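You operate a simulated robot arm through the tools that you are given. There is no shell and no other tool. Be economical: measure what you need, move in short steps, check, and stop when the job is done.

Carry out the task below with a simulated robot arm. There is one attempt and no reset: what you move stays moved.

Task
Buff the VAC cap to satin at slow speed and stand it back on the black mat.
Fine: it rides in the blue nest; the other caps stay where they stand; the slide ends out and the buffer off.

Only the result counts: the job must be done as asked and must still hold three seconds after the hand-in. Knocking over, shifting, dropping, spilling or breaking anything else fails it. A push-on lid holds only when it is set on centred and level and pressed home; a screw cap is set on level and turned clockwise until tight.

Robot
A 7-joint arm with a two-finger parallel gripper, fixed in place. Base frame: the origin is at the foot of the arm, x ahead of it, y to its left, z up; the work surface is at about z = 0. Readings come in mm, degrees, newtons and seconds.
With the tool pointing down near the work surface it reaches from about 220 to 580 mm from the base axis. Its first joint turns from -66.0 to 66.0 degrees. Payload 2.5 kg.
The TCP is the grasp point between the finger pads, 23 mm short of the fingertips. In the tool frame z runs along the fingers and y along their closing line. The gripper opens to 94 mm. The fingers are 38 mm wide and 10 mm thick; the gripper's body (54 by 96 mm) begins 39 mm behind the TCP.
Orientation is that of the tool frame in the base frame, as a unit quaternion [w, x, y, z]. With the fingers straight down and closing along the base's y, the tool's x points along the base's -x, its y along +y and its z along -z.

Tools
- The arm moves only by the tool send_rows. Its argument "series" is a list of rows, each a list of 7 numbers: the shift along the tool's x, y, z in mm, then the turn, a rotation vector about the tool's x, y, z in degrees, then the closure, from 0 (fully open) to 1 (shut). In form: [[dx, dy, dz, ax, ay, az, hand], ...]. A call has 1 to 10 rows; each row shifts and turns the commanded pose from where the row before left it, along the tool's axes as they then stand. Each row takes 0.2 s and may step no farther than 50 mm and 8.6 degrees from the row before; otherwise, or with a gripper value out of range, the whole call is refused. Where a pose cannot be reached the arm comes as near as it can. A force on the tool above 70 N (or 10 N above the force at the start of the call, whichever is more), or a blocked arm, ends the call early, and 0.2 s more pass. Each finger travels about 108 mm/s and halts on what it meets, pressing with about 41 N; the grip force reading is that of the motor and also rises with nothing between the fingers. The clock runs only during rows and for 0.2 s after the last one: add rows that do not move to give the fingers time. The reply holds the time, the measured pose of the TCP, the force on the tool along the base axes, the opening and the grip force, in the units named above and with some noise, with the torque about the TCP (base axes, N m) and any sound that the robot's microphone picked up.
- Cameras (640 x 400 px; columns grow to the right, rows downward): "scene" is fixed at [113.5, -398.3, 544.2]; the picture's right is [0.88, -0.48, 0.00], its down [-0.26, -0.48, -0.84] and it looks along [0.40, 0.73, -0.55] (base axes); focal length 315 px, centre (320, 200). "wrist" rides on the gripper at [86, 16, -75] in the tool frame; the picture's right is [-0.18, 0.98, 0.00], its down [-0.58, -0.11, -0.81] and it looks along [-0.79, -0.15, 0.59] (tool axes); focal length 243 px, centre (320, 200). There is no depth. A picture from a camera that has moved, and an enlarged one, comes with that camera's place and axes in the base frame and with its lens.
- get_image(camera): a new picture of that camera. The clock stands still meanwhile.
- close_up(camera, box): a new picture of the part [left, top, right, bottom] of that camera's present view, enlarged. The clock stands still meanwhile.
- finish_job(): hands the job in; it is judged then, once.

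Work in short steps. Places have to be worked out from the pictures, the camera data and where the tool is seen: move nearer, look again, correct. Check each grasp and each placing, and mend what went wrong. You have 120 turns and 84 pictures in all, those below and enlarged ones among them. Open the gripper and draw the arm clear of the work before you hand the job in, unless the task says otherwise; then end with one line.

The tools are called by a JSON object that holds its "api" and its "payload". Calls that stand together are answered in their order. send_rows: Moves the arm, as the interface text tells. Its arguments: {"type":"object","properties":{"series":{"type":"array","items":{"type":"array","items":{"type":"number"}}}},"required":["series"]} The other tools are called the same way: get_image (camera) takes a picture; close_up (camera, box) takes an enlarged picture of a part of a camera's view; finish_job () hands the job in.

At the start:

```text
time: 0.0
tcp_pos: [335.5, 109.9, 329.9]
ee_rot: [0.0, 0.0, 1.0, -0.001]
wrist_force: [0.4, -0.5, -0.2]
ft_torque: [-0.03, 0.02, 0.03]
finger_gap: 93.9
grasp_force: 0.0
```

scene: 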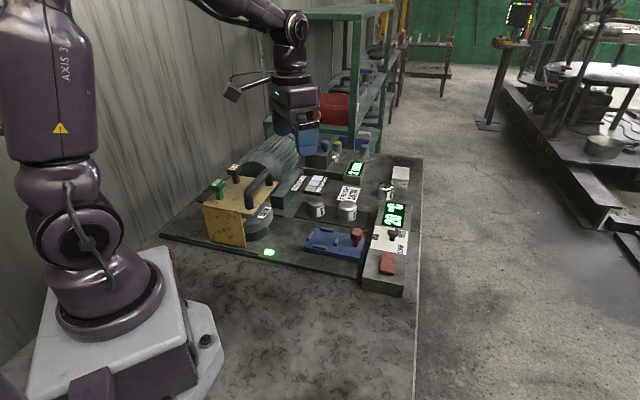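
wrist: 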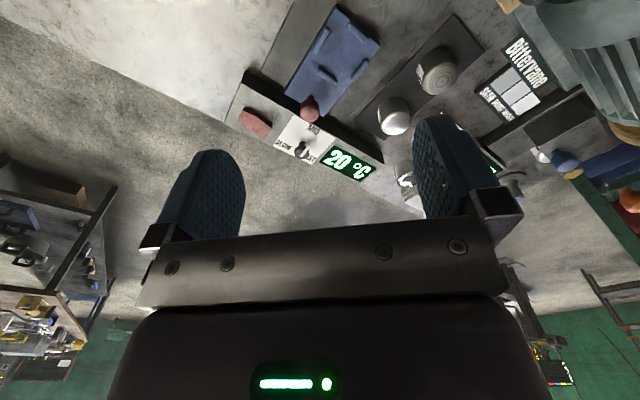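

I begin by enlarging the workbench area in the scene view to identify the parts.

{"api": "close_up", "payload": {"camera": "scene", "box": [280, 140, 430, 234]}}

{"api": "close_up", "payload": {"camera": "scene", "box": [280, 200, 430, 294]}}

{"api": "close_up", "payload": {"camera": "scene", "box": [190, 150, 310, 265]}}

```text
4.26 times, centred on (355, 187) of scene
camera zoom: at [113.5, -398.3, 544.2], right [0.88, -0.48, 0.0], down [-0.26, -0.48, -0.84], along [0.4, 0.73, -0.55], focal length 1342 px, centre (171, 255)
```

zoom: 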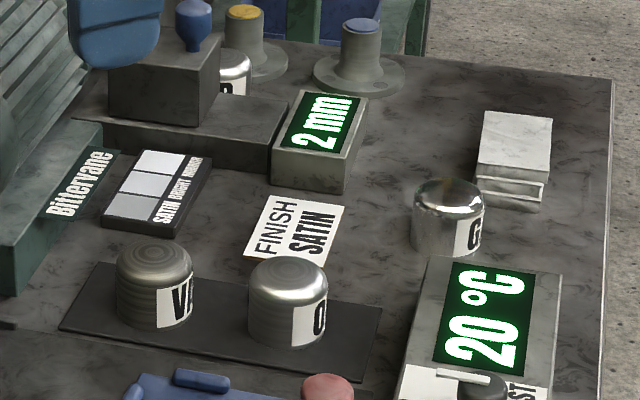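

```text
4.26 times, centred on (355, 247) of scene
camera zoom: at [113.5, -398.3, 544.2], right [0.88, -0.48, 0.0], down [-0.26, -0.48, -0.84], along [0.4, 0.73, -0.55], focal length 1342 px, centre (171, 0)
```

zoom: 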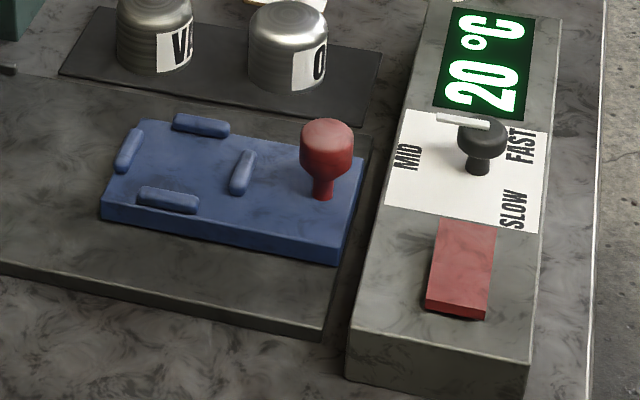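

```text
3.48 times, centred on (250, 208) of scene
camera zoom: at [113.5, -398.3, 544.2], right [0.88, -0.48, 0.0], down [-0.26, -0.48, -0.84], along [0.4, 0.73, -0.55], focal length 1097 px, centre (564, 174)
```

zoom: 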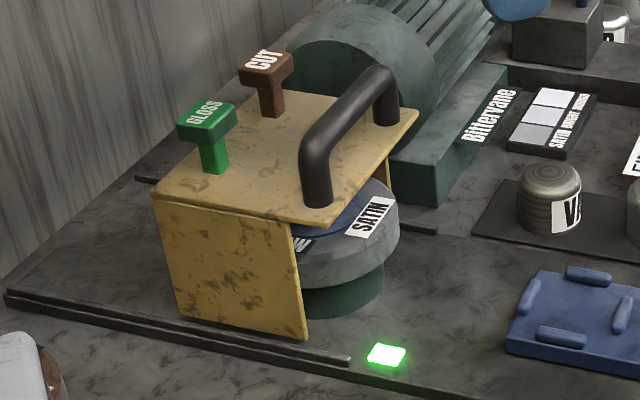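

The machine stands turned about 45° to the base: slide with blue nest, guarded wheel, speed knob, red switch. I raise the arm and yaw it so the wrist camera looks squarely at the machine.

{"api": "send_rows", "payload": {"series": [[23, 7, -23, 0, 0, 0, 0], [23, 7, -23, 0, 0, 0, 0], [23, 7, -23, 0, 0, 0, 0], [0, 0, 0, 0, 0, -8, 0], [0, 0, 0, 0, 0, -8, 0], [0, 0, 0, 0, 0, -8, 0], [0, 0, 0, 0, 0, -8, 0], [0, 0, 0, 0, 0, -8, 0], [0, 0, 0, 0, 0, -8, 0]]}}

{"api": "get_image", "payload": {"camera": "wrist"}}

{"api": "get_image", "payload": {"camera": "scene"}}

```text
time: 2.0
tcp_pos: [266.9, 132.6, 398.6]
ee_rot: [0.0, -0.409, 0.913, 0.0]
wrist_force: [-0.1, -0.3, -0.5]
ft_torque: [0.03, 0.0, 0.02]
finger_gap: 93.8
grasp_force: 0.1
```

```text
78 pictures are left
camera wrist: at [196.8, 77.0, 474.0], right [-0.61, 0.79, 0.0], down [0.47, 0.36, 0.81], along [0.64, 0.49, -0.59], focal length 243 px, centre (320, 200)
```

wrist: 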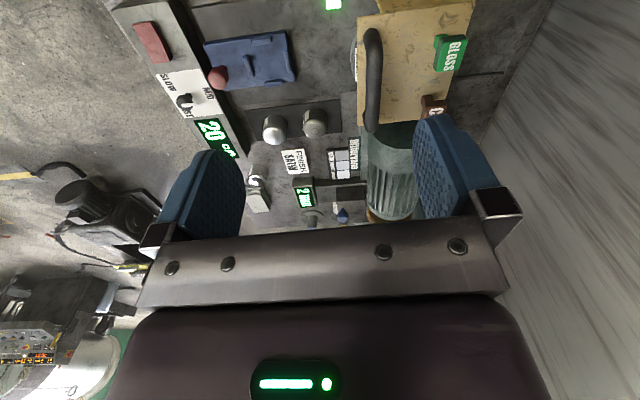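

```text
77 pictures are left
```

scene: 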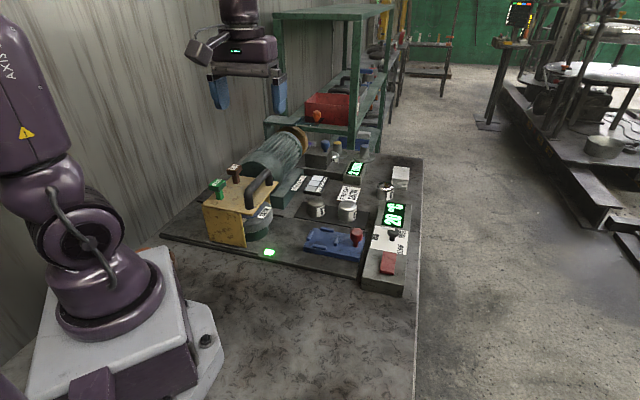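

Good overview. I enlarge the parts of it.

{"api": "close_up", "payload": {"camera": "wrist", "box": [320, 0, 520, 125]}}

{"api": "close_up", "payload": {"camera": "wrist", "box": [110, 10, 300, 130]}}

{"api": "close_up", "payload": {"camera": "wrist", "box": [220, 100, 400, 230]}}

```text
3.20 times, centred on (420, 62) of wrist
camera zoom: at [196.8, 77.0, 474.0], right [-0.61, 0.79, 0.0], down [0.47, 0.36, 0.81], along [0.64, 0.49, -0.59], focal length 776 px, centre (0, 640)
```

zoom: 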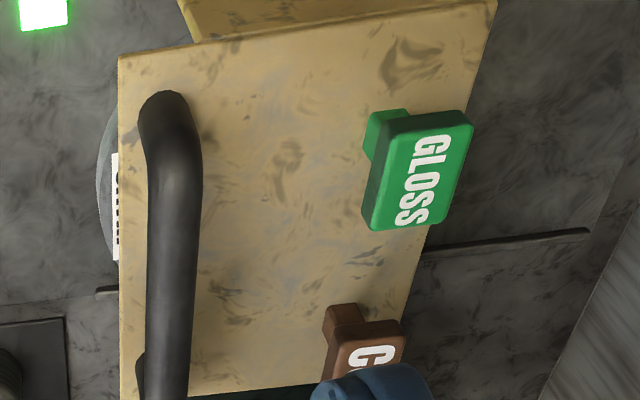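

```text
3.33 times, centred on (205, 70) of wrist
camera zoom: at [196.8, 77.0, 474.0], right [-0.61, 0.79, 0.0], down [0.47, 0.36, 0.81], along [0.64, 0.49, -0.59], focal length 809 px, centre (703, 633)
```

zoom: 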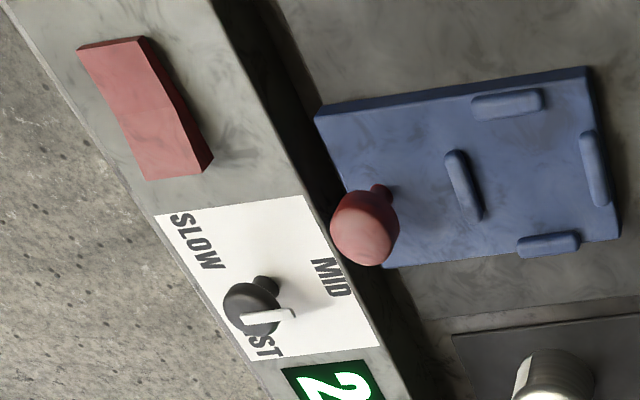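

```text
3.08 times, centred on (310, 165) of wrist
camera zoom: at [196.8, 77.0, 474.0], right [-0.61, 0.79, 0.0], down [0.47, 0.36, 0.81], along [0.64, 0.49, -0.59], focal length 746 px, centre (351, 308)
```

zoom: 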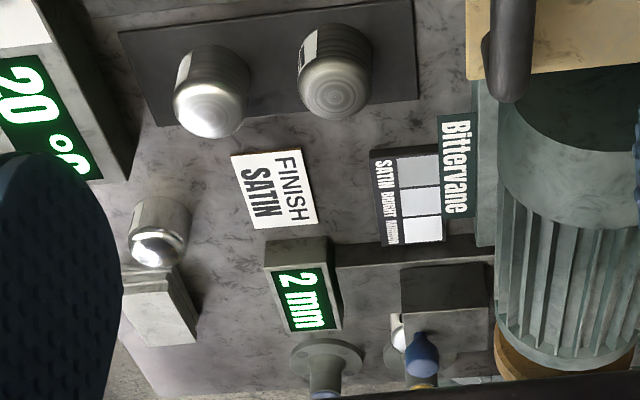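

I look closer at the drum and its labels, and at the back area.

{"api": "close_up", "payload": {"camera": "scene", "box": [230, 190, 290, 250]}}

{"api": "close_up", "payload": {"camera": "scene", "box": [290, 130, 390, 190]}}

{"api": "close_up", "payload": {"camera": "scene", "box": [360, 195, 420, 285]}}

```text
6.67 times, centred on (260, 220) of scene
camera zoom: at [113.5, -398.3, 544.2], right [0.88, -0.48, 0.0], down [-0.26, -0.48, -0.84], along [0.4, 0.73, -0.55], focal length 2102 px, centre (720, 67)
```

zoom: 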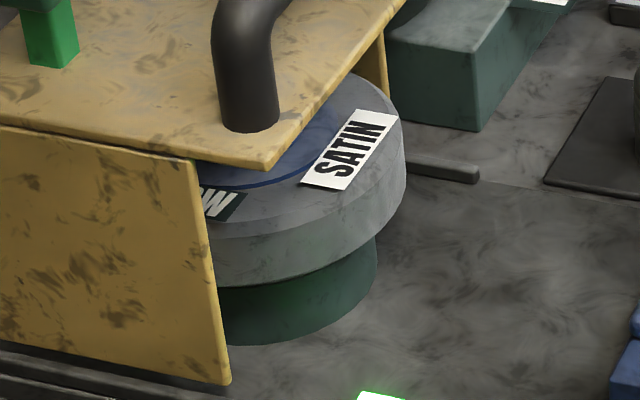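

```text
6.40 times, centred on (340, 160) of scene
camera zoom: at [113.5, -398.3, 544.2], right [0.88, -0.48, 0.0], down [-0.26, -0.48, -0.84], along [0.4, 0.73, -0.55], focal length 2018 px, centre (192, 456)
```

zoom: 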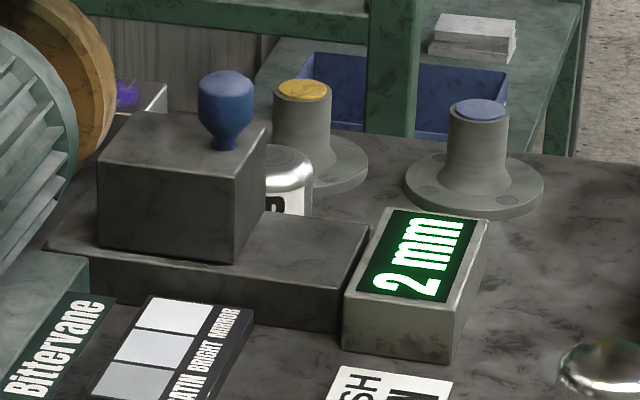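

```text
4.44 times, centred on (390, 240) of scene
camera zoom: at [113.5, -398.3, 544.2], right [0.88, -0.48, 0.0], down [-0.26, -0.48, -0.84], along [0.4, 0.73, -0.55], focal length 1402 px, centre (9, 22)
```

zoom: 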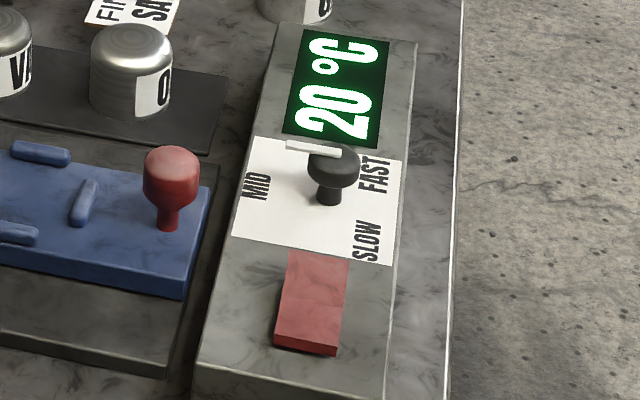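

The dial points between MID and FAST, the drum carries SATIN, and the caps are labelled. I move in nearer for readable labels and better positions.

{"api": "send_rows", "payload": {"series": [[-26, -4.5, 25, 0, 0, 0, 0], [-26, -4.5, 25, 0, 0, 0, 0], [-26, -4.5, 25, 0, 0, 0, 0], [-26, -4.5, 25, 0, 0, 0, 0]]}}

{"api": "get_image", "payload": {"camera": "wrist"}}

{"api": "close_up", "payload": {"camera": "wrist", "box": [230, 40, 420, 160]}}

```text
time: 3.0
tcp_pos: [349.6, 195.0, 299.8]
ee_rot: [0.0, -0.407, 0.914, 0.0]
wrist_force: [0.3, -0.1, 0.7]
ft_torque: [0.02, 0.03, -0.01]
finger_gap: 93.9
grasp_force: 0.1
```

```text
70 pictures are left
camera wrist: at [280.3, 140.3, 374.6], right [-0.61, 0.79, 0.0], down [0.47, 0.36, 0.81], along [0.64, 0.49, -0.59], focal length 243 px, centre (320, 200)
```

wrist: 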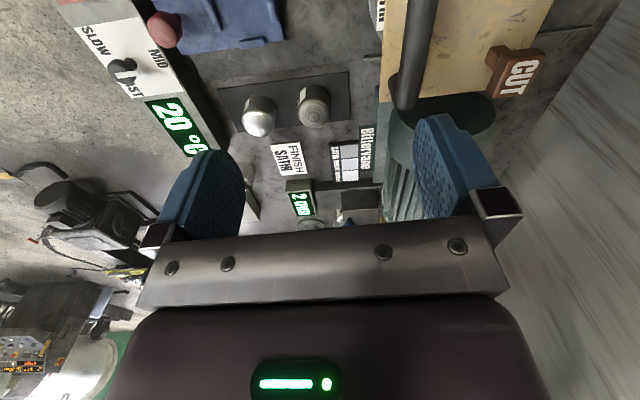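

```text
3.33 times, centred on (325, 100) of wrist
camera zoom: at [280.3, 140.3, 374.6], right [-0.61, 0.79, 0.0], down [0.47, 0.36, 0.81], along [0.64, 0.49, -0.59], focal length 809 px, centre (303, 533)
```

zoom: 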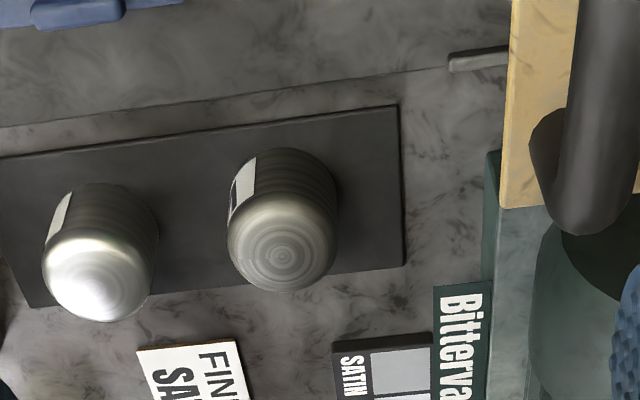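

The VAC cap's top centre works out at about (466, 271, 49). I turn the wrist toward the drum to read the labels under the hood.

{"api": "send_rows", "payload": {"series": [[7, -26, 20, 0, 0, 0, 0], [7, -26, 20, 0, 0, 0, 0], [0, 0, 20, 0, 0, -8, 0], [0, 0, 0, 0, 0, -8, 0], [0, 0, 0, 0, 0, -8, 0], [0, 0, 0, 0, 0, -8, 0], [0, 0, 0, 0, 0, -8, 0], [0, 0, 0, 0, 0, -8, 0], [0, 0, 0, 0, 0, -8, 0], [0, 0, 0, 0, 0, -8, 0]]}}

{"api": "get_image", "payload": {"camera": "wrist"}}

```text
time: 5.2
tcp_pos: [380.7, 151.2, 238.9]
ee_rot: [-0.001, 0.83, -0.557, 0.001]
wrist_force: [-0.3, 0.1, 0.0]
ft_torque: [0.02, 0.02, 0.0]
finger_gap: 93.8
grasp_force: 0.1
```

```text
68 pictures are left
camera wrist: at [397.0, 64.8, 314.4], right [-0.98, -0.2, 0.0], down [-0.12, 0.58, 0.81], along [-0.16, 0.79, -0.59], focal length 243 px, centre (320, 200)
```

wrist: 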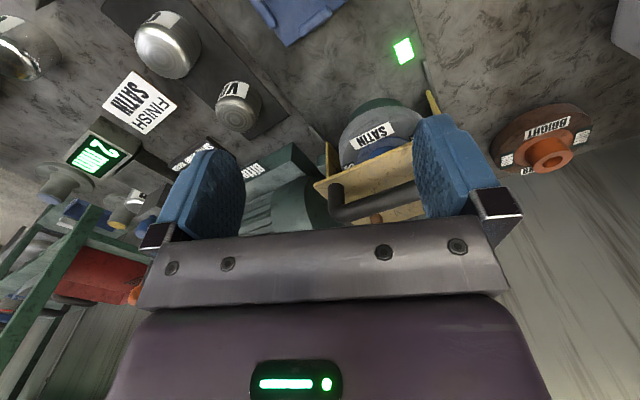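

There is a spare wheel labelled BRIGHT lying behind; the fitted one reads SATIN. I enlarge both.

{"api": "close_up", "payload": {"camera": "wrist", "box": [320, 80, 450, 230]}}

{"api": "close_up", "payload": {"camera": "wrist", "box": [480, 90, 610, 180]}}

{"api": "close_up", "payload": {"camera": "wrist", "box": [30, 60, 280, 230]}}

```text
2.67 times, centred on (385, 155) of wrist
camera zoom: at [397.0, 64.8, 314.4], right [-0.98, -0.2, 0.0], down [-0.12, 0.58, 0.81], along [-0.16, 0.79, -0.59], focal length 647 px, centre (147, 320)
```

zoom: 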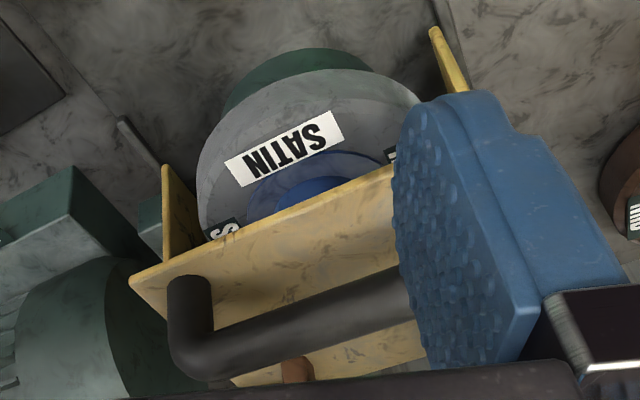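

```text
4.44 times, centred on (545, 135) of wrist
camera zoom: at [397.0, 64.8, 314.4], right [-0.98, -0.2, 0.0], down [-0.12, 0.58, 0.81], along [-0.16, 0.79, -0.59], focal length 1078 px, centre (-680, 489)
```

zoom: 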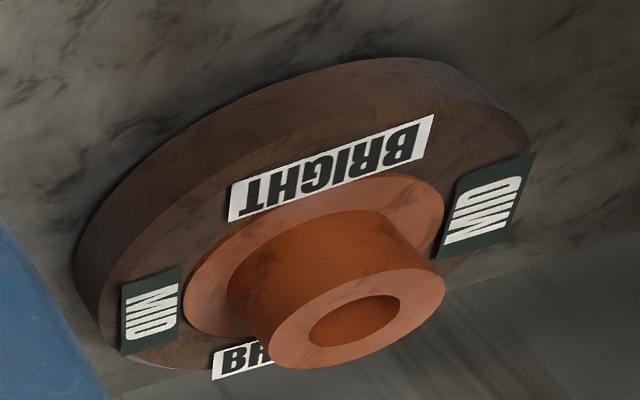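

```text
2.35 times, centred on (155, 145) of wrist
camera zoom: at [397.0, 64.8, 314.4], right [-0.98, -0.2, 0.0], down [-0.12, 0.58, 0.81], along [-0.16, 0.79, -0.59], focal length 571 px, centre (708, 329)
```

zoom: 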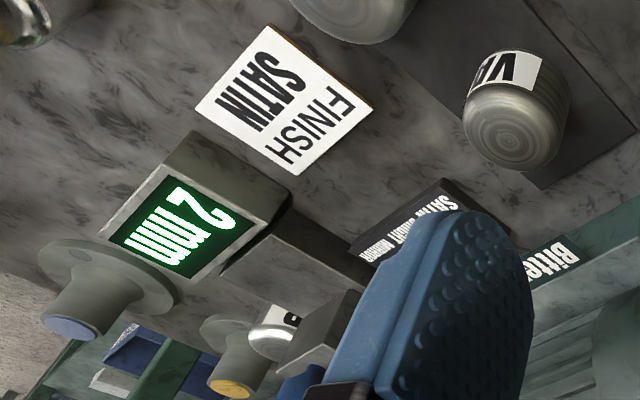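

The SATIN wheel, marked SLOW, is already fitted. Nest centre is about (410, 126), knob about (468, 68, 65), slide axis at −45°. I turn back to 45° yaw to close along the slide axis.

{"api": "send_rows", "payload": {"series": [[0, 0, 0, 0, 0, 8.4, 0], [0, 0, 0, 0, 0, 8.4, 0], [0, 0, 0, 0, 0, 8.4, 0], [0, 0, 0, 0, 0, 8.4, 0], [0, 0, 0, 0, 0, 8.4, 0], [0, 0, 0, 0, 0, 8.4, 0], [0, 0, 0, 0, 0, 8.4, 0], [0, 0, 0, 0, 0, 8.4, 0], [-48, 8, 0, 0, 0, 0, 0], [-48, 8, 0, 0, 0, 0, 0]]}}

{"api": "send_rows", "payload": {"series": [[-40, 8, 20, 0, 0, 0, 0.1], [-9, 0.4, 40, 0, 0, 0, 0.1], [0, 0, 40, 0, 0, 0, 0.1]]}}

{"api": "get_image", "payload": {"camera": "wrist"}}

{"api": "get_image", "payload": {"camera": "scene"}}

```text
time: 7.4
tcp_pos: [436.7, 230.3, 237.6]
ee_rot: [0.0, -0.381, 0.925, 0.0]
wrist_force: [0.1, 1.8, -0.5]
ft_torque: [-0.01, 0.0, -0.03]
finger_gap: 94.2
grasp_force: 0.0
```

```text
time: 8.2
tcp_pos: [466.0, 270.5, 137.3]
ee_rot: [0.0, -0.381, 0.925, 0.0]
wrist_force: [-0.7, 0.7, 0.3]
ft_torque: [-0.01, -0.01, 0.01]
finger_gap: 84.8
grasp_force: 0.1
```

```text
64 pictures are left
camera wrist: at [392.7, 219.7, 212.6], right [-0.56, 0.83, 0.0], down [0.49, 0.33, 0.81], along [0.67, 0.45, -0.59], focal length 243 px, centre (320, 200)
```

wrist: 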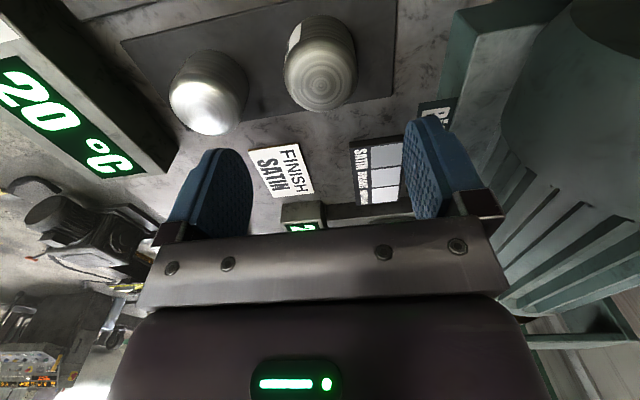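

```text
63 pictures are left
```

scene: 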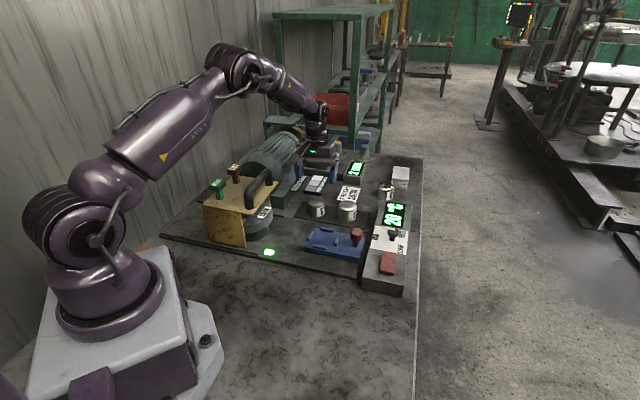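

The cap sits at about (464.5, 270), between the open fingers. I descend to z = 40 and check before closing.

{"api": "send_rows", "payload": {"series": [[1.5, 0, 40, 0, 0, 0, 0.15], [0, 0, 35, 0, 0, 0, 0.15], [0, 0, 22, 0, 0, 0, 0.15]]}}

{"api": "get_image", "payload": {"camera": "wrist"}}

```text
time: 9.0
tcp_pos: [462.8, 269.0, 42.4]
ee_rot: [0.001, -0.382, 0.924, 0.0]
wrist_force: [-0.2, 0.5, 0.5]
ft_torque: [-0.01, 0.0, 0.01]
finger_gap: 79.9
grasp_force: 0.0
```

```text
62 pictures are left
camera wrist: at [389.7, 218.9, 117.3], right [-0.56, 0.83, 0.0], down [0.49, 0.33, 0.81], along [0.67, 0.45, -0.59], focal length 243 px, centre (320, 200)
```

wrist: 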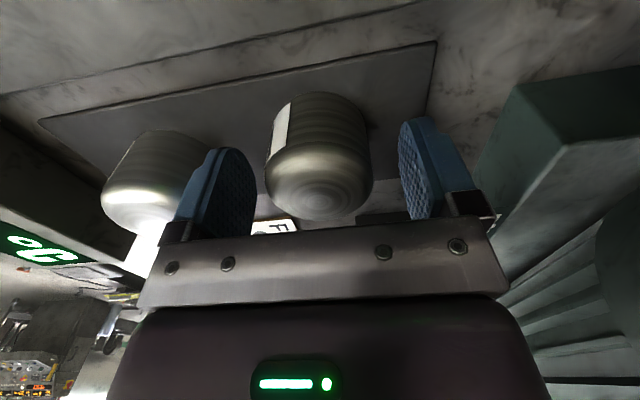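

The cap is centred between the fingers. I close on it.

{"api": "send_rows", "payload": {"series": [[1, 0, 2, 0, 0, 0, 0.3], [0, 0, 0, 0, 0, 0, 0.45], [0, 0, 0, 0, 0, 0, 0.6], [0, 0, 0, 0, 0, 0, 0.6]]}}

```text
time: 10.0
tcp_pos: [462.5, 269.9, 40.3]
ee_rot: [0.0, -0.381, 0.925, 0.0]
wrist_force: [2.4, -0.6, -0.2]
ft_torque: [0.03, -0.11, -0.03]
finger_gap: 51.1
grasp_force: 40.9
```

Gripped (51 mm). I lift and carry it to above the nest.

{"api": "send_rows", "payload": {"series": [[0, 0, -40, 0, 0, 0, 0.6], [0, 0, -40, 0, 0, 0, 0.6], [35, -16.4, 0, 0, 0, 0, 0.6], [35, -16.4, 0, 0, 0, 0, 0.6], [35, -16.4, 0, 0, 0, 0, 0.6], [33.5, -16.4, 0, 0, 0, 0, 0.6], [0, 0, 0, 0, 0, 0, 0.6]]}}

{"api": "get_image", "payload": {"camera": "wrist"}}

{"api": "close_up", "payload": {"camera": "scene", "box": [270, 170, 420, 290]}}

```text
time: 11.6
tcp_pos: [413.7, 125.8, 121.7]
ee_rot: [0.001, -0.383, 0.924, 0.001]
wrist_force: [0.4, 0.2, -2.4]
ft_torque: [0.0, 0.04, 0.03]
finger_gap: 51.2
grasp_force: 41.1
```

```text
61 pictures are left
camera wrist: at [340.1, 75.4, 197.0], right [-0.56, 0.83, 0.0], down [0.49, 0.33, 0.81], along [0.67, 0.45, -0.59], focal length 243 px, centre (320, 200)
```

wrist: 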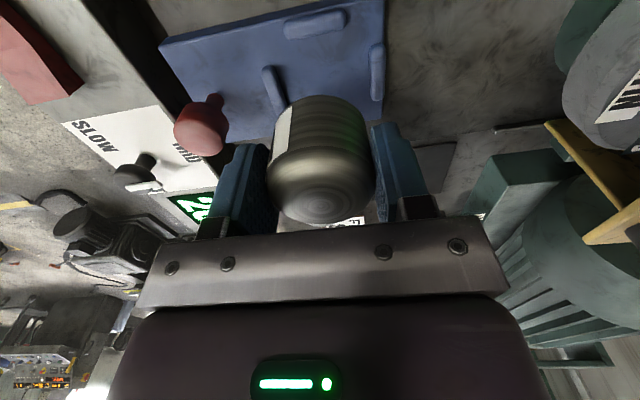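

```text
3.33 times, centred on (345, 230) of scene
camera zoom: at [113.5, -398.3, 544.2], right [0.88, -0.48, 0.0], down [-0.26, -0.48, -0.84], along [0.4, 0.73, -0.55], focal length 1051 px, centre (237, 100)
```

zoom: 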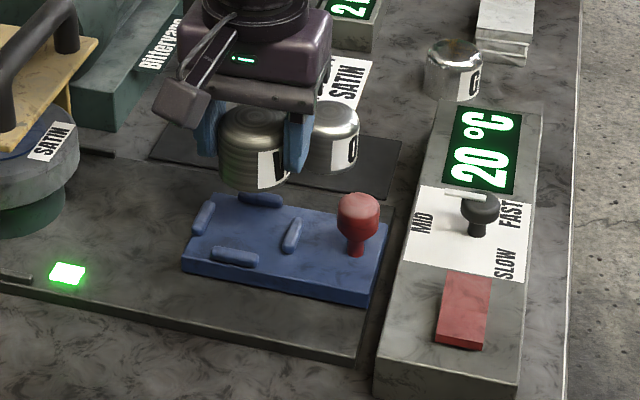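

I enlarge the held cap to see where its centre lies relative to the fingers.

{"api": "close_up", "payload": {"camera": "wrist", "box": [220, 60, 430, 240]}}

```text
2.22 times, centred on (325, 150) of wrist
camera zoom: at [340.1, 75.4, 197.0], right [-0.56, 0.83, 0.0], down [0.49, 0.33, 0.81], along [0.67, 0.45, -0.59], focal length 539 px, centre (309, 311)
```

zoom: 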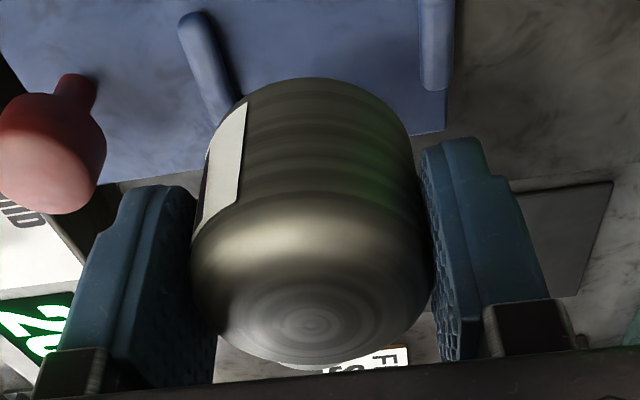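

The cap sits near the TCP. I correct a few mm and lower to just above the pads.

{"api": "send_rows", "payload": {"series": [[2.5, 2, 0, 0, 0, 0, 0.6], [0, 0, 25, 0, 0, 0, 0.6], [0, 0, 20, 0, 0, 0, 0.6], [0, 0, 0, 0, 0, 0, 0.6]]}}

{"api": "get_image", "payload": {"camera": "wrist"}}

{"api": "close_up", "payload": {"camera": "scene", "box": [295, 200, 375, 264]}}

```text
time: 12.6
tcp_pos: [408.7, 126.0, 75.1]
ee_rot: [0.0, -0.382, 0.924, 0.0]
wrist_force: [0.3, 0.2, -2.8]
ft_torque: [0.04, 0.01, -0.02]
finger_gap: 51.1
grasp_force: 41.5
```

```text
58 pictures are left
camera wrist: at [335.5, 75.6, 149.7], right [-0.56, 0.83, 0.0], down [0.49, 0.33, 0.81], along [0.67, 0.45, -0.59], focal length 243 px, centre (320, 200)
```

wrist: 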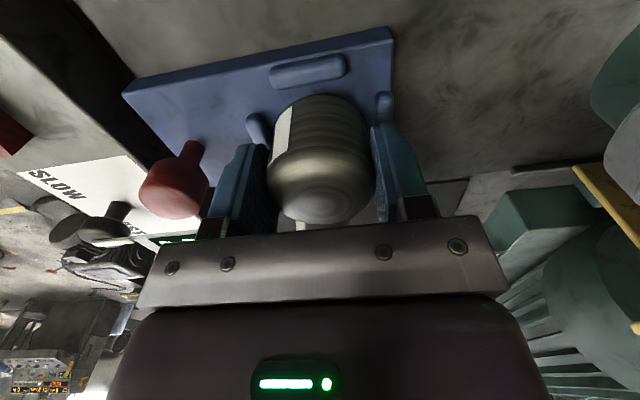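

```text
6.25 times, centred on (335, 232) of scene
camera zoom: at [113.5, -398.3, 544.2], right [0.88, -0.48, 0.0], down [-0.26, -0.48, -0.84], along [0.4, 0.73, -0.55], focal length 1971 px, centre (226, 0)
```

zoom: 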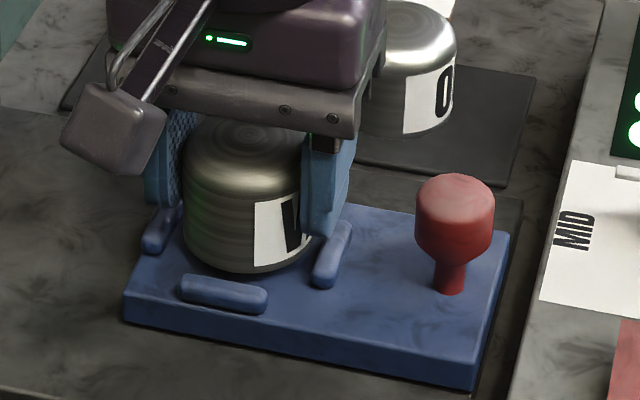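

It looks centred over the nest. I lower gently and watch the force.

{"api": "send_rows", "payload": {"series": [[0, 0, 5, 0, 0, 0, 0.6], [0, 0, 4, 0, 0, 0, 0.6], [0, 0, 2, 0, 0, 0, 0.6], [0, 0, 2, 0, 0, 0, 0.6]]}}

```text
time: 13.6
tcp_pos: [409.0, 126.2, 64.1]
ee_rot: [0.002, -0.382, 0.924, -0.001]
wrist_force: [-6.8, 0.9, 28.2]
ft_torque: [0.39, 0.43, 0.01]
finger_gap: 51.3
grasp_force: 40.7
```

There is contact at z ≈ 64. I check whether it sits between the pads or on one.

{"api": "close_up", "payload": {"camera": "scene", "box": [295, 200, 375, 264]}}

{"api": "close_up", "payload": {"camera": "wrist", "box": [200, 40, 440, 240]}}

```text
6.25 times, centred on (335, 232) of scene
camera zoom: at [113.4, -398.4, 544.1], right [0.88, -0.48, 0.0], down [-0.26, -0.48, -0.84], along [0.4, 0.73, -0.55], focal length 1971 px, centre (226, 0)
```

zoom: 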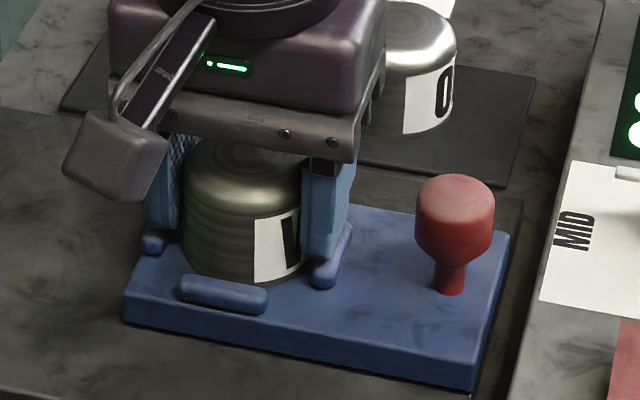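

```text
2.00 times, centred on (320, 140) of wrist
camera zoom: at [335.8, 75.9, 138.3], right [-0.56, 0.83, 0.0], down [0.49, 0.33, 0.81], along [0.67, 0.46, -0.59], focal length 485 px, centre (320, 320)
```

zoom: 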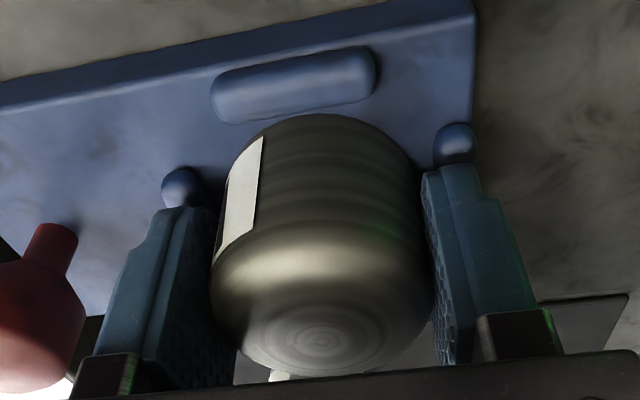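

The cap is inside the pads; I raise 1 mm to ease the load, then open modestly.

{"api": "send_rows", "payload": {"series": [[0, 0, -1.5, 0, 0, 0, 0.6], [0, 0, 0, 0, 0, 0, 0.5], [0, 0, 0, 0, 0, 0, 0.38], [0, 0, 0, 0, 0, 0, 0.33], [0, 0, 0, 0, 0, 0, 0.33]]}}

{"api": "send_rows", "payload": {"series": [[0, 0, -30, 0, 0, 0, 0.33], [0, 0, -40, 0, 0, 0, 0.2], [0, 0, -40, 0, 0, 0, 0], [0, 0, 0, 0, 0, 0, 0]]}}

{"api": "close_up", "payload": {"camera": "scene", "box": [295, 200, 375, 264]}}

{"api": "get_image", "payload": {"camera": "wrist"}}

```text
time: 14.8
tcp_pos: [407.8, 125.2, 63.2]
ee_rot: [0.0, -0.382, 0.924, 0.0]
wrist_force: [2.4, 2.7, 6.3]
ft_torque: [0.13, -0.21, 0.01]
finger_gap: 62.6
grasp_force: 0.0
```

```text
time: 15.8
tcp_pos: [406.8, 123.9, 175.0]
ee_rot: [0.0, -0.381, 0.924, -0.001]
wrist_force: [-0.8, 0.9, -0.1]
ft_torque: [0.01, 0.03, -0.01]
finger_gap: 93.8
grasp_force: 0.1
```

```text
6.25 times, centred on (335, 232) of scene
camera zoom: at [113.5, -398.3, 544.2], right [0.88, -0.48, 0.0], down [-0.26, -0.48, -0.84], along [0.4, 0.73, -0.55], focal length 1971 px, centre (226, 0)
```

zoom: 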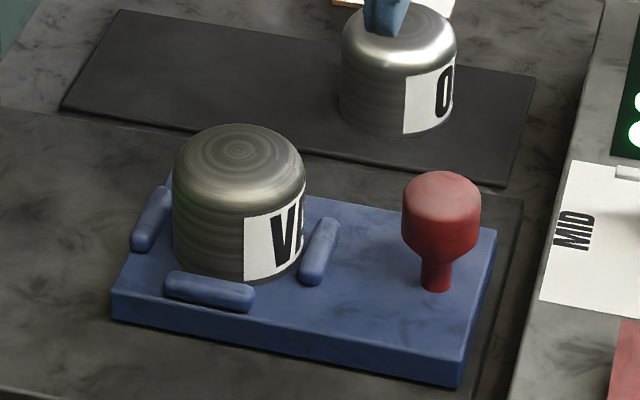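

```text
53 pictures are left
camera wrist: at [333.5, 73.2, 249.9], right [-0.56, 0.83, 0.0], down [0.49, 0.33, 0.81], along [0.67, 0.45, -0.59], focal length 243 px, centre (320, 200)
```

wrist: 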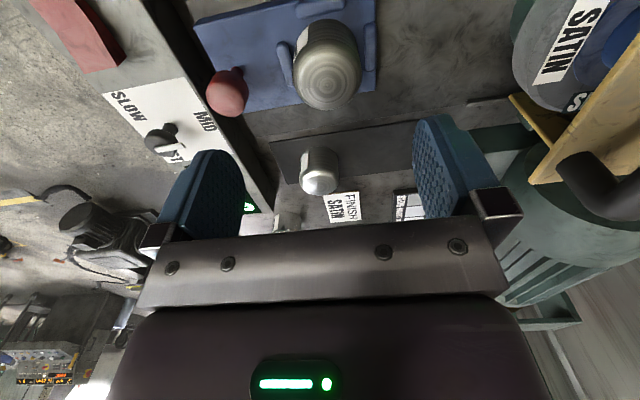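

The cap is seated. The dial pointer faces MID; SLOW lies about 120–130° counter-clockwise from it. I move above the dial at about (550, 33) with the wrist turned to −45° yaw.

{"api": "send_rows", "payload": {"series": [[-9.4, -41.4, 0, 0, 0, 0, 0], [-9.4, -41.4, 0, 0, 0, 0, 0], [-9.4, -41.4, 0, 0, 0, 0, 0], [-9.4, -41.4, 0, 0, 0, 0, 0], [0, 0, 0, 0, 0, 8.5, 0], [0, 0, 0, 0, 0, 8.5, 0], [0, 0, 0, 0, 0, 8.5, 0], [0, 0, 0, 0, 0, 8.5, 0], [0, 0, 0, 0, 0, 8.5, 0], [0, 0, 0, 0, 0, 8.5, 0]]}}

{"api": "send_rows", "payload": {"series": [[0, 0, 0, 0, 0, 8.5, 0.3], [0, 0, 0, 0, 0, 8.5, 0.3], [0, 0, 0, 0, 0, 8.5, 0.3], [0, 0, 0, 0, 0, 8.5, 0.3], [0, 0, 20, 0, 0, 5, 0.3], [0, 0, 0, 0, 0, 0, 0.3]]}}

{"api": "get_image", "payload": {"camera": "wrist"}}

{"api": "close_up", "payload": {"camera": "scene", "box": [340, 160, 440, 260]}}

```text
time: 18.0
tcp_pos: [552.6, 34.8, 173.8]
ee_rot: [0.0, 0.055, 0.998, -0.001]
wrist_force: [0.0, 0.7, -0.9]
ft_torque: [-0.03, -0.03, 0.01]
finger_gap: 94.0
grasp_force: 0.2
```

```text
time: 19.4
tcp_pos: [551.2, 32.8, 153.8]
ee_rot: [0.001, 0.385, 0.923, -0.001]
wrist_force: [0.8, 0.6, 1.5]
ft_torque: [-0.04, 0.0, 0.01]
finger_gap: 65.9
grasp_force: 0.1
```

```text
52 pictures are left
camera wrist: at [502.0, 105.7, 228.8], right [0.83, 0.56, 0.0], down [0.33, -0.49, 0.81], along [0.45, -0.67, -0.59], focal length 243 px, centre (320, 200)
```

wrist: 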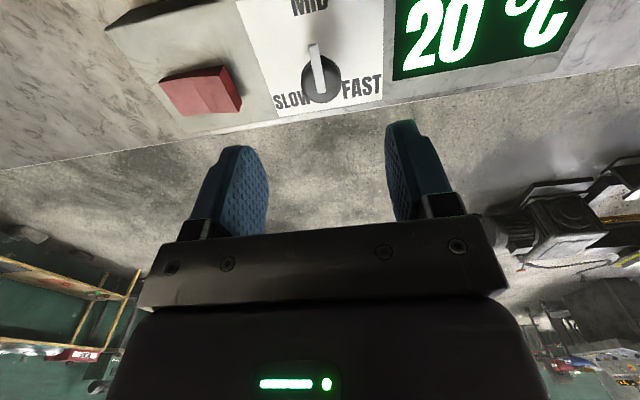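

```text
4.00 times, centred on (390, 210) of scene
camera zoom: at [113.5, -398.3, 544.2], right [0.88, -0.48, 0.0], down [-0.26, -0.48, -0.84], along [0.4, 0.73, -0.55], focal length 1262 px, centre (40, 160)
```

zoom: 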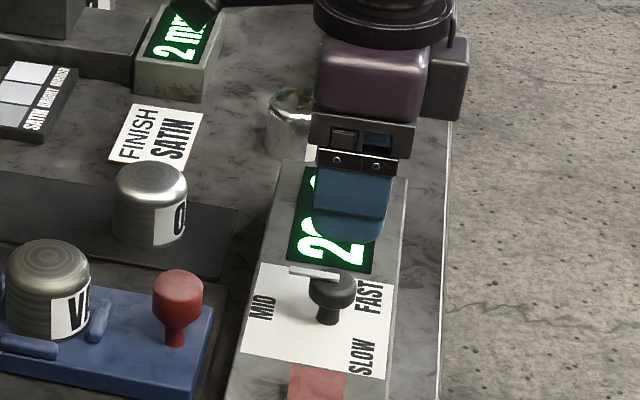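

The pointer is on MID, with SLOW counter-clockwise from it. The knob is centred under the TCP, so I descend to z ≈ 68.

{"api": "send_rows", "payload": {"series": [[0, 0, 40, 0, 0, 0, 0.4], [0, 0, 35, 0, 0, 0, 0.5], [0, 0, 10, 0, 0, 0, 0.5]]}}

{"api": "get_image", "payload": {"camera": "wrist"}}

{"api": "close_up", "payload": {"camera": "scene", "box": [340, 180, 440, 260]}}

```text
time: 20.2
tcp_pos: [549.0, 33.3, 67.9]
ee_rot: [0.0, 0.384, 0.923, 0.001]
wrist_force: [0.1, -0.4, 0.1]
ft_torque: [0.03, -0.01, -0.02]
finger_gap: 47.0
grasp_force: 0.1
```

```text
50 pictures are left
camera wrist: at [500.1, 105.5, 143.3], right [0.83, 0.56, 0.0], down [0.33, -0.49, 0.81], along [0.45, -0.67, -0.59], focal length 243 px, centre (320, 200)
```

wrist: 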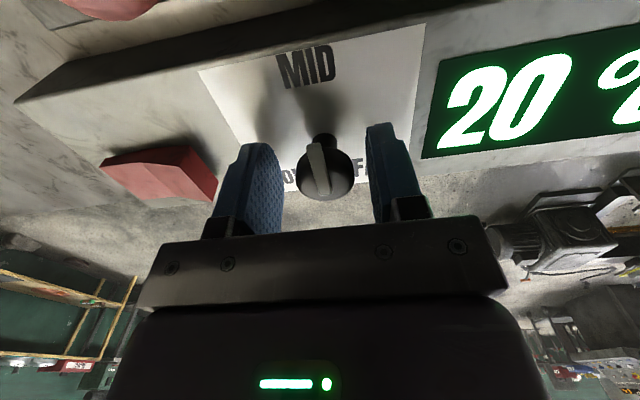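

```text
5.00 times, centred on (390, 220) of scene
camera zoom: at [113.5, -398.3, 544.2], right [0.88, -0.48, 0.0], down [-0.26, -0.48, -0.84], along [0.4, 0.73, -0.55], focal length 1577 px, centre (-30, 100)
```

zoom: 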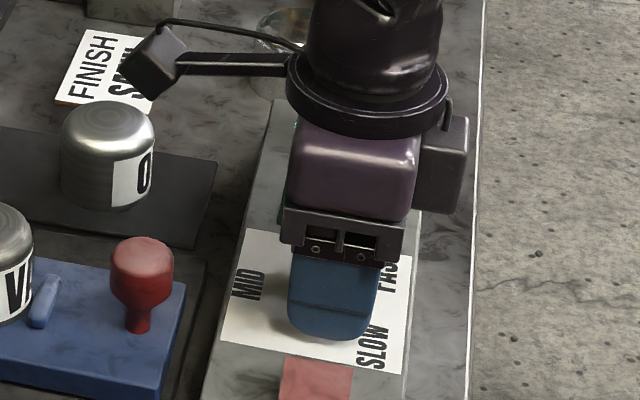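

The knob head is between the pads. I close on it.

{"api": "send_rows", "payload": {"series": [[-2, 0, 2, 0, 0, 0, 0.6], [0, 0, 0, 0, 0, 0, 0.75], [0, 0, 0, 0, 0, 0, 0.9], [0, 0, 0, 0, 0, 0, 0.9]]}}

```text
time: 21.2
tcp_pos: [553.7, 33.5, 67.8]
ee_rot: [0.002, 0.383, 0.924, 0.003]
wrist_force: [19.9, 11.6, -7.8]
ft_torque: [-0.11, -0.24, -0.03]
finger_gap: 27.3
grasp_force: 44.9
```

Gripped at 27 mm with a side load toward +e2; I shift 2 mm that way to relieve it and read again.

{"api": "send_rows", "payload": {"series": [[0, 2, 0, 0, 0, 0, 0.9], [0, 0, 0, 0, 0, 0, 0.9]]}}

```text
time: 21.8
tcp_pos: [553.2, 32.8, 67.8]
ee_rot: [-0.001, 0.384, 0.923, 0.0]
wrist_force: [-7.5, 8.7, 15.6]
ft_torque: [-0.4, -0.5, 0.0]
finger_gap: 27.4
grasp_force: 45.0
```

The load is relieved. I start turning counter-clockwise.

{"api": "send_rows", "payload": {"series": [[0, 0, 0, 0, 0, -6, 0.9], [0, 0, 0, 0, 0, -6, 0.9], [0, 0, 0, 0, 0, -6, 0.9], [0, 0, 0, 0, 0, -6, 0.9], [0, 0, 0, 0, 0, -6, 0.9]]}}

```text
time: 23.0
tcp_pos: [555.0, 35.3, 67.7]
ee_rot: [-0.001, 0.131, 0.991, 0.001]
wrist_force: [-15.9, 11.0, 26.9]
ft_torque: [0.36, 0.89, -0.05]
finger_gap: 27.4
grasp_force: 44.5
```

It turns. I continue.

{"api": "send_rows", "payload": {"series": [[0, 0, 0, 0, 0, -7, 0.9], [0, 0, 0, 0, 0, -7, 0.9], [0, 0, 0, 0, 0, -7, 0.9], [0, 0, 0, 0, 0, -7, 0.9], [0, 0, 0, 0, 0, -7, 0.9], [0, 0, 0, 0, 0, -7, 0.9]]}}

{"api": "get_image", "payload": {"camera": "wrist"}}

```text
time: 24.4
tcp_pos: [555.0, 37.1, 66.0]
ee_rot: [0.003, -0.234, 0.972, 0.003]
wrist_force: [3.0, 23.5, 8.3]
ft_torque: [0.18, -0.21, -0.51]
finger_gap: 27.3
grasp_force: 45.7
```

```text
48 pictures are left
camera wrist: at [469.7, 11.1, 140.6], right [-0.28, 0.96, 0.01], down [0.56, 0.16, 0.81], along [0.78, 0.23, -0.59], focal length 243 px, centre (320, 200)
```

wrist: 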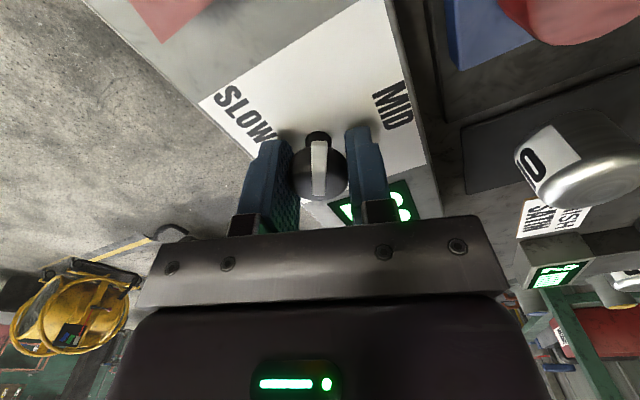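

The pointer follows, now between MID and SLOW. I turn about 48° more.

{"api": "send_rows", "payload": {"series": [[0, 0, 0, 0, 0, -8, 0.9], [0, 0, 0, 0, 0, -8, 0.9], [0, 0, 0, 0, 0, -8, 0.9], [0, 0, 0, 0, 0, -8, 0.9], [0, 0, 0, 0, 0, -8, 0.9], [0, 0, 0, 0, 0, -8, 0.9]]}}

{"api": "get_image", "payload": {"camera": "wrist"}}

```text
time: 25.8
tcp_pos: [551.8, 37.7, 63.9]
ee_rot: [-0.003, -0.609, 0.793, 0.005]
wrist_force: [-27.1, 20.5, 0.5]
ft_torque: [0.02, 0.08, -0.63]
finger_gap: 27.4
grasp_force: 45.2
```

```text
47 pictures are left
camera wrist: at [514.0, -43.8, 139.6], right [-0.9, 0.43, 0.01], down [0.26, 0.53, 0.81], along [0.34, 0.73, -0.59], focal length 243 px, centre (320, 200)
```

wrist: 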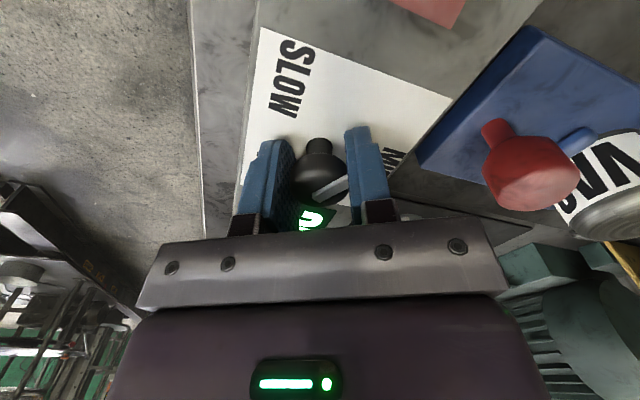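

The pointer no longer follows: the knob slipped in the grip. I open and look where it rests.

{"api": "send_rows", "payload": {"series": [[0, 0, 0, 0, 0, 0, 0.7], [0, 0, 0, 0, 0, 0, 0.4], [0, 0, -40, 0, 0, 0, 0.4], [0, 0, -20, 0, 0, 0, 0.4]]}}

{"api": "get_image", "payload": {"camera": "wrist"}}

{"api": "close_up", "payload": {"camera": "scene", "box": [350, 200, 430, 260]}}

```text
time: 26.8
tcp_pos: [553.4, 33.0, 126.3]
ee_rot: [0.0, -0.608, 0.794, 0.0]
wrist_force: [-0.2, 0.0, -0.6]
ft_torque: [-0.02, 0.01, 0.0]
finger_gap: 56.5
grasp_force: 0.1
```

```text
46 pictures are left
camera wrist: at [514.1, -47.2, 201.5], right [-0.9, 0.43, 0.0], down [0.26, 0.53, 0.81], along [0.35, 0.73, -0.59], focal length 243 px, centre (320, 200)
```

wrist: 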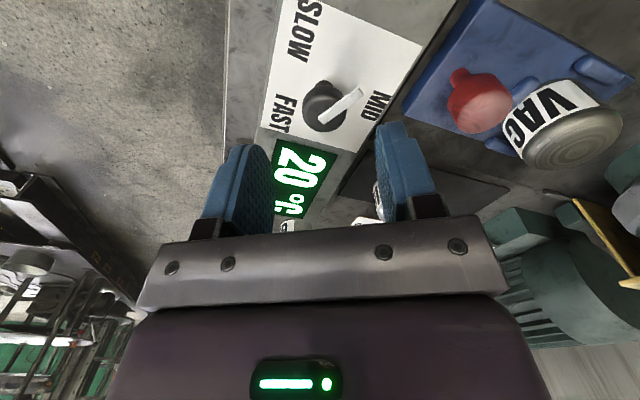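

```text
6.67 times, centred on (390, 230) of scene
camera zoom: at [113.5, -398.3, 544.2], right [0.88, -0.48, 0.0], down [-0.26, -0.48, -0.84], along [0.4, 0.73, -0.55], focal length 2102 px, centre (-147, 0)
```

zoom: 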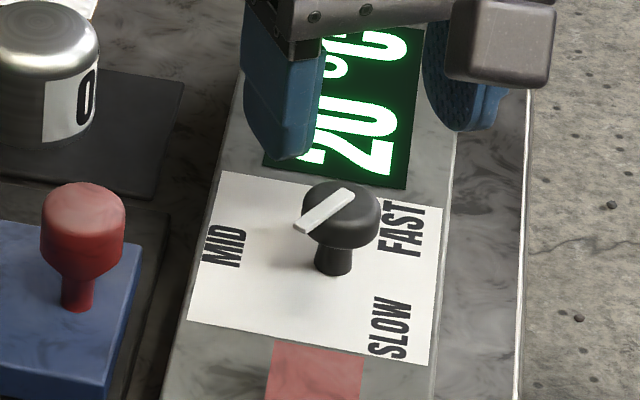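

The VAC label is confirmed. The knob has stayed about halfway, roughly 62° turned. I turn the hand back to 23° yaw and re-grip, centred at about (550.5, 34).

{"api": "send_rows", "payload": {"series": [[0, 0, 0, 0, 0, 7.5, 0.4], [0, 0, 0, 0, 0, 7.5, 0.4], [0, 0, 0, 0, 0, 7.5, 0.4], [0, 0, 0, 0, 0, 7.5, 0.4], [0, 0, 0, 0, 0, 7.5, 0.4], [0, 0, 0, 0, 0, 7.5, 0.4], [0, 0, 0, 0, 0, 7, 0.4], [0, 0, 0, 0, 0, 0, 0.4]]}}

{"api": "get_image", "payload": {"camera": "wrist"}}

```text
time: 28.6
tcp_pos: [554.1, 33.7, 126.1]
ee_rot: [0.0, -0.197, 0.98, 0.0]
wrist_force: [-0.3, -0.5, 0.2]
ft_torque: [-0.02, -0.01, -0.01]
finger_gap: 56.5
grasp_force: 0.0
```

```text
44 pictures are left
camera wrist: at [467.4, 14.2, 201.8], right [-0.21, 0.98, 0.0], down [0.58, 0.12, 0.81], along [0.79, 0.17, -0.59], focal length 243 px, centre (320, 200)
```

wrist: 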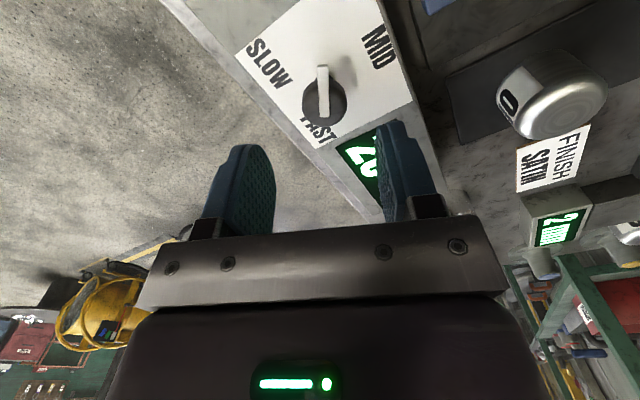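

The pointer is midway. I shift to about (551.4, 35), descend and grip again.

{"api": "send_rows", "payload": {"series": [[2, 2, 30, 0, 0, 0, 0.4], [0, 0, 30, 0, 0, 0, 0.5], [0, 0, 0, 0, 0, 0, 0.6], [0, 0, 0, 0, 0, 0, 0.8], [0, 0, 0, 0, 0, 0, 1], [0, 0, 0, 0, 0, 0, 1]]}}

```text
time: 30.0
tcp_pos: [553.7, 35.6, 66.8]
ee_rot: [0.0, -0.198, 0.98, 0.001]
wrist_force: [-4.2, 8.7, 1.1]
ft_torque: [-0.06, 0.22, -0.01]
finger_gap: 27.3
grasp_force: 45.3
```

Well centred, with low side load. I turn on slowly.

{"api": "send_rows", "payload": {"series": [[0, 0, 0, 0, 0, -5, 1], [0, 0, 0, 0, 0, -5, 1], [0, 0, 0, 0, 0, -5, 1], [0, 0, 0, 0, 0, -5, 1], [0, 0, 0, 0, 0, -5, 1], [0, 0, 0, 0, 0, -5, 1]]}}

{"api": "get_image", "payload": {"camera": "wrist"}}

```text
time: 31.4
tcp_pos: [552.1, 36.1, 66.5]
ee_rot: [-0.002, -0.445, 0.896, 0.001]
wrist_force: [-8.2, 12.6, -6.2]
ft_torque: [0.06, -0.06, -0.45]
finger_gap: 27.5
grasp_force: 45.1
```

```text
43 pictures are left
camera wrist: at [485.9, -24.7, 141.4], right [-0.67, 0.74, 0.0], down [0.44, 0.4, 0.81], along [0.59, 0.54, -0.59], focal length 243 px, centre (320, 200)
```

wrist: 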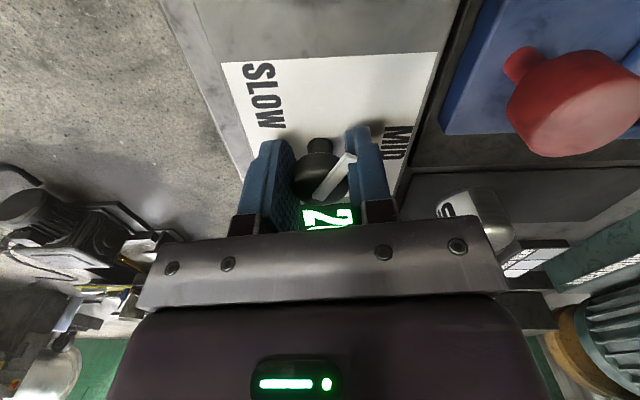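

The knob stopped hard at exactly 60° counter-clockwise, with about 0.5 N m resisting and the fingers slipping. This looks like an end stop, so the order is probably MID → FAST → SLOW clockwise. I turn clockwise instead, with the buffer still off.

{"api": "send_rows", "payload": {"series": [[0, 0, 0, 0, 0, 7, 1], [0, 0, 0, 0, 0, 7, 1], [0, 0, 0, 0, 0, 7, 1], [0, 0, 0, 0, 0, 7, 1], [0, 0, 0, 0, 0, 7, 1], [0, 0, 0, 0, 0, 7, 1], [0, 0, 0, 0, 0, 7, 1], [0, 0, 0, 0, 0, 7, 1]]}}

{"api": "get_image", "payload": {"camera": "wrist"}}

```text
time: 33.2
tcp_pos: [551.5, 34.7, 66.2]
ee_rot: [-0.001, 0.028, 1.0, 0.0]
wrist_force: [-12.8, 12.3, -12.6]
ft_torque: [-0.04, -1.09, 0.01]
finger_gap: 27.3
grasp_force: 44.8
```

```text
42 pictures are left
camera wrist: at [465.3, 55.9, 141.5], right [0.24, 0.97, 0.0], down [0.58, -0.14, 0.81], along [0.78, -0.19, -0.59], focal length 243 px, centre (320, 200)
```

wrist: 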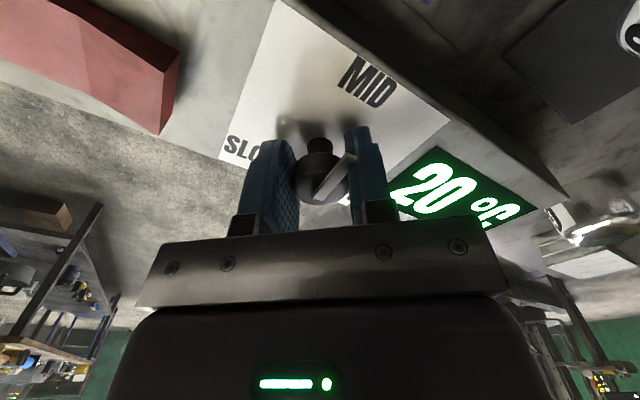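

It follows clockwise freely. I continue in that direction.

{"api": "send_rows", "payload": {"series": [[0, 0, 0, 0, 0, 7, 1], [0, 0, 0, 0, 0, 7, 1], [0, 0, 0, 0, 0, 7, 1], [0, 0, 0, 0, 0, 7, 1], [0, 0, 0, 0, 0, 7, 1], [0, 0, 0, 0, 0, 7, 1], [0, 0, 0, 0, 0, 7, 1], [0, 0, 0, 0, 0, 7, 1]]}}

{"api": "get_image", "payload": {"camera": "wrist"}}

```text
time: 35.0
tcp_pos: [551.5, 36.0, 65.7]
ee_rot: [-0.001, 0.494, 0.869, 0.001]
wrist_force: [-6.1, 14.3, -19.3]
ft_torque: [0.25, -0.02, -0.03]
finger_gap: 27.3
grasp_force: 45.5
```

```text
41 pictures are left
camera wrist: at [520.6, 117.5, 141.7], right [0.94, 0.34, 0.0], down [0.21, -0.56, 0.81], along [0.28, -0.76, -0.59], focal length 243 px, centre (320, 200)
```

wrist: 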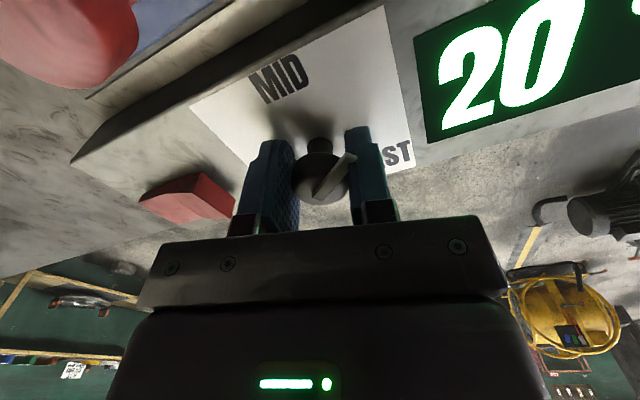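

It has passed MID toward FAST without resistance. I continue.

{"api": "send_rows", "payload": {"series": [[0, 0, 0, 0, 0, 7, 1], [0, 0, 0, 0, 0, 7, 1], [0, 0, 0, 0, 0, 7, 1], [0, 0, 0, 0, 0, 7, 1], [0, 0, 0, 0, 0, 7, 1]]}}

```text
time: 36.2
tcp_pos: [551.0, 33.0, 66.4]
ee_rot: [0.001, 0.734, 0.68, -0.003]
wrist_force: [-7.9, -3.9, -12.4]
ft_torque: [0.23, -0.04, 0.65]
finger_gap: 27.7
grasp_force: 44.9
```

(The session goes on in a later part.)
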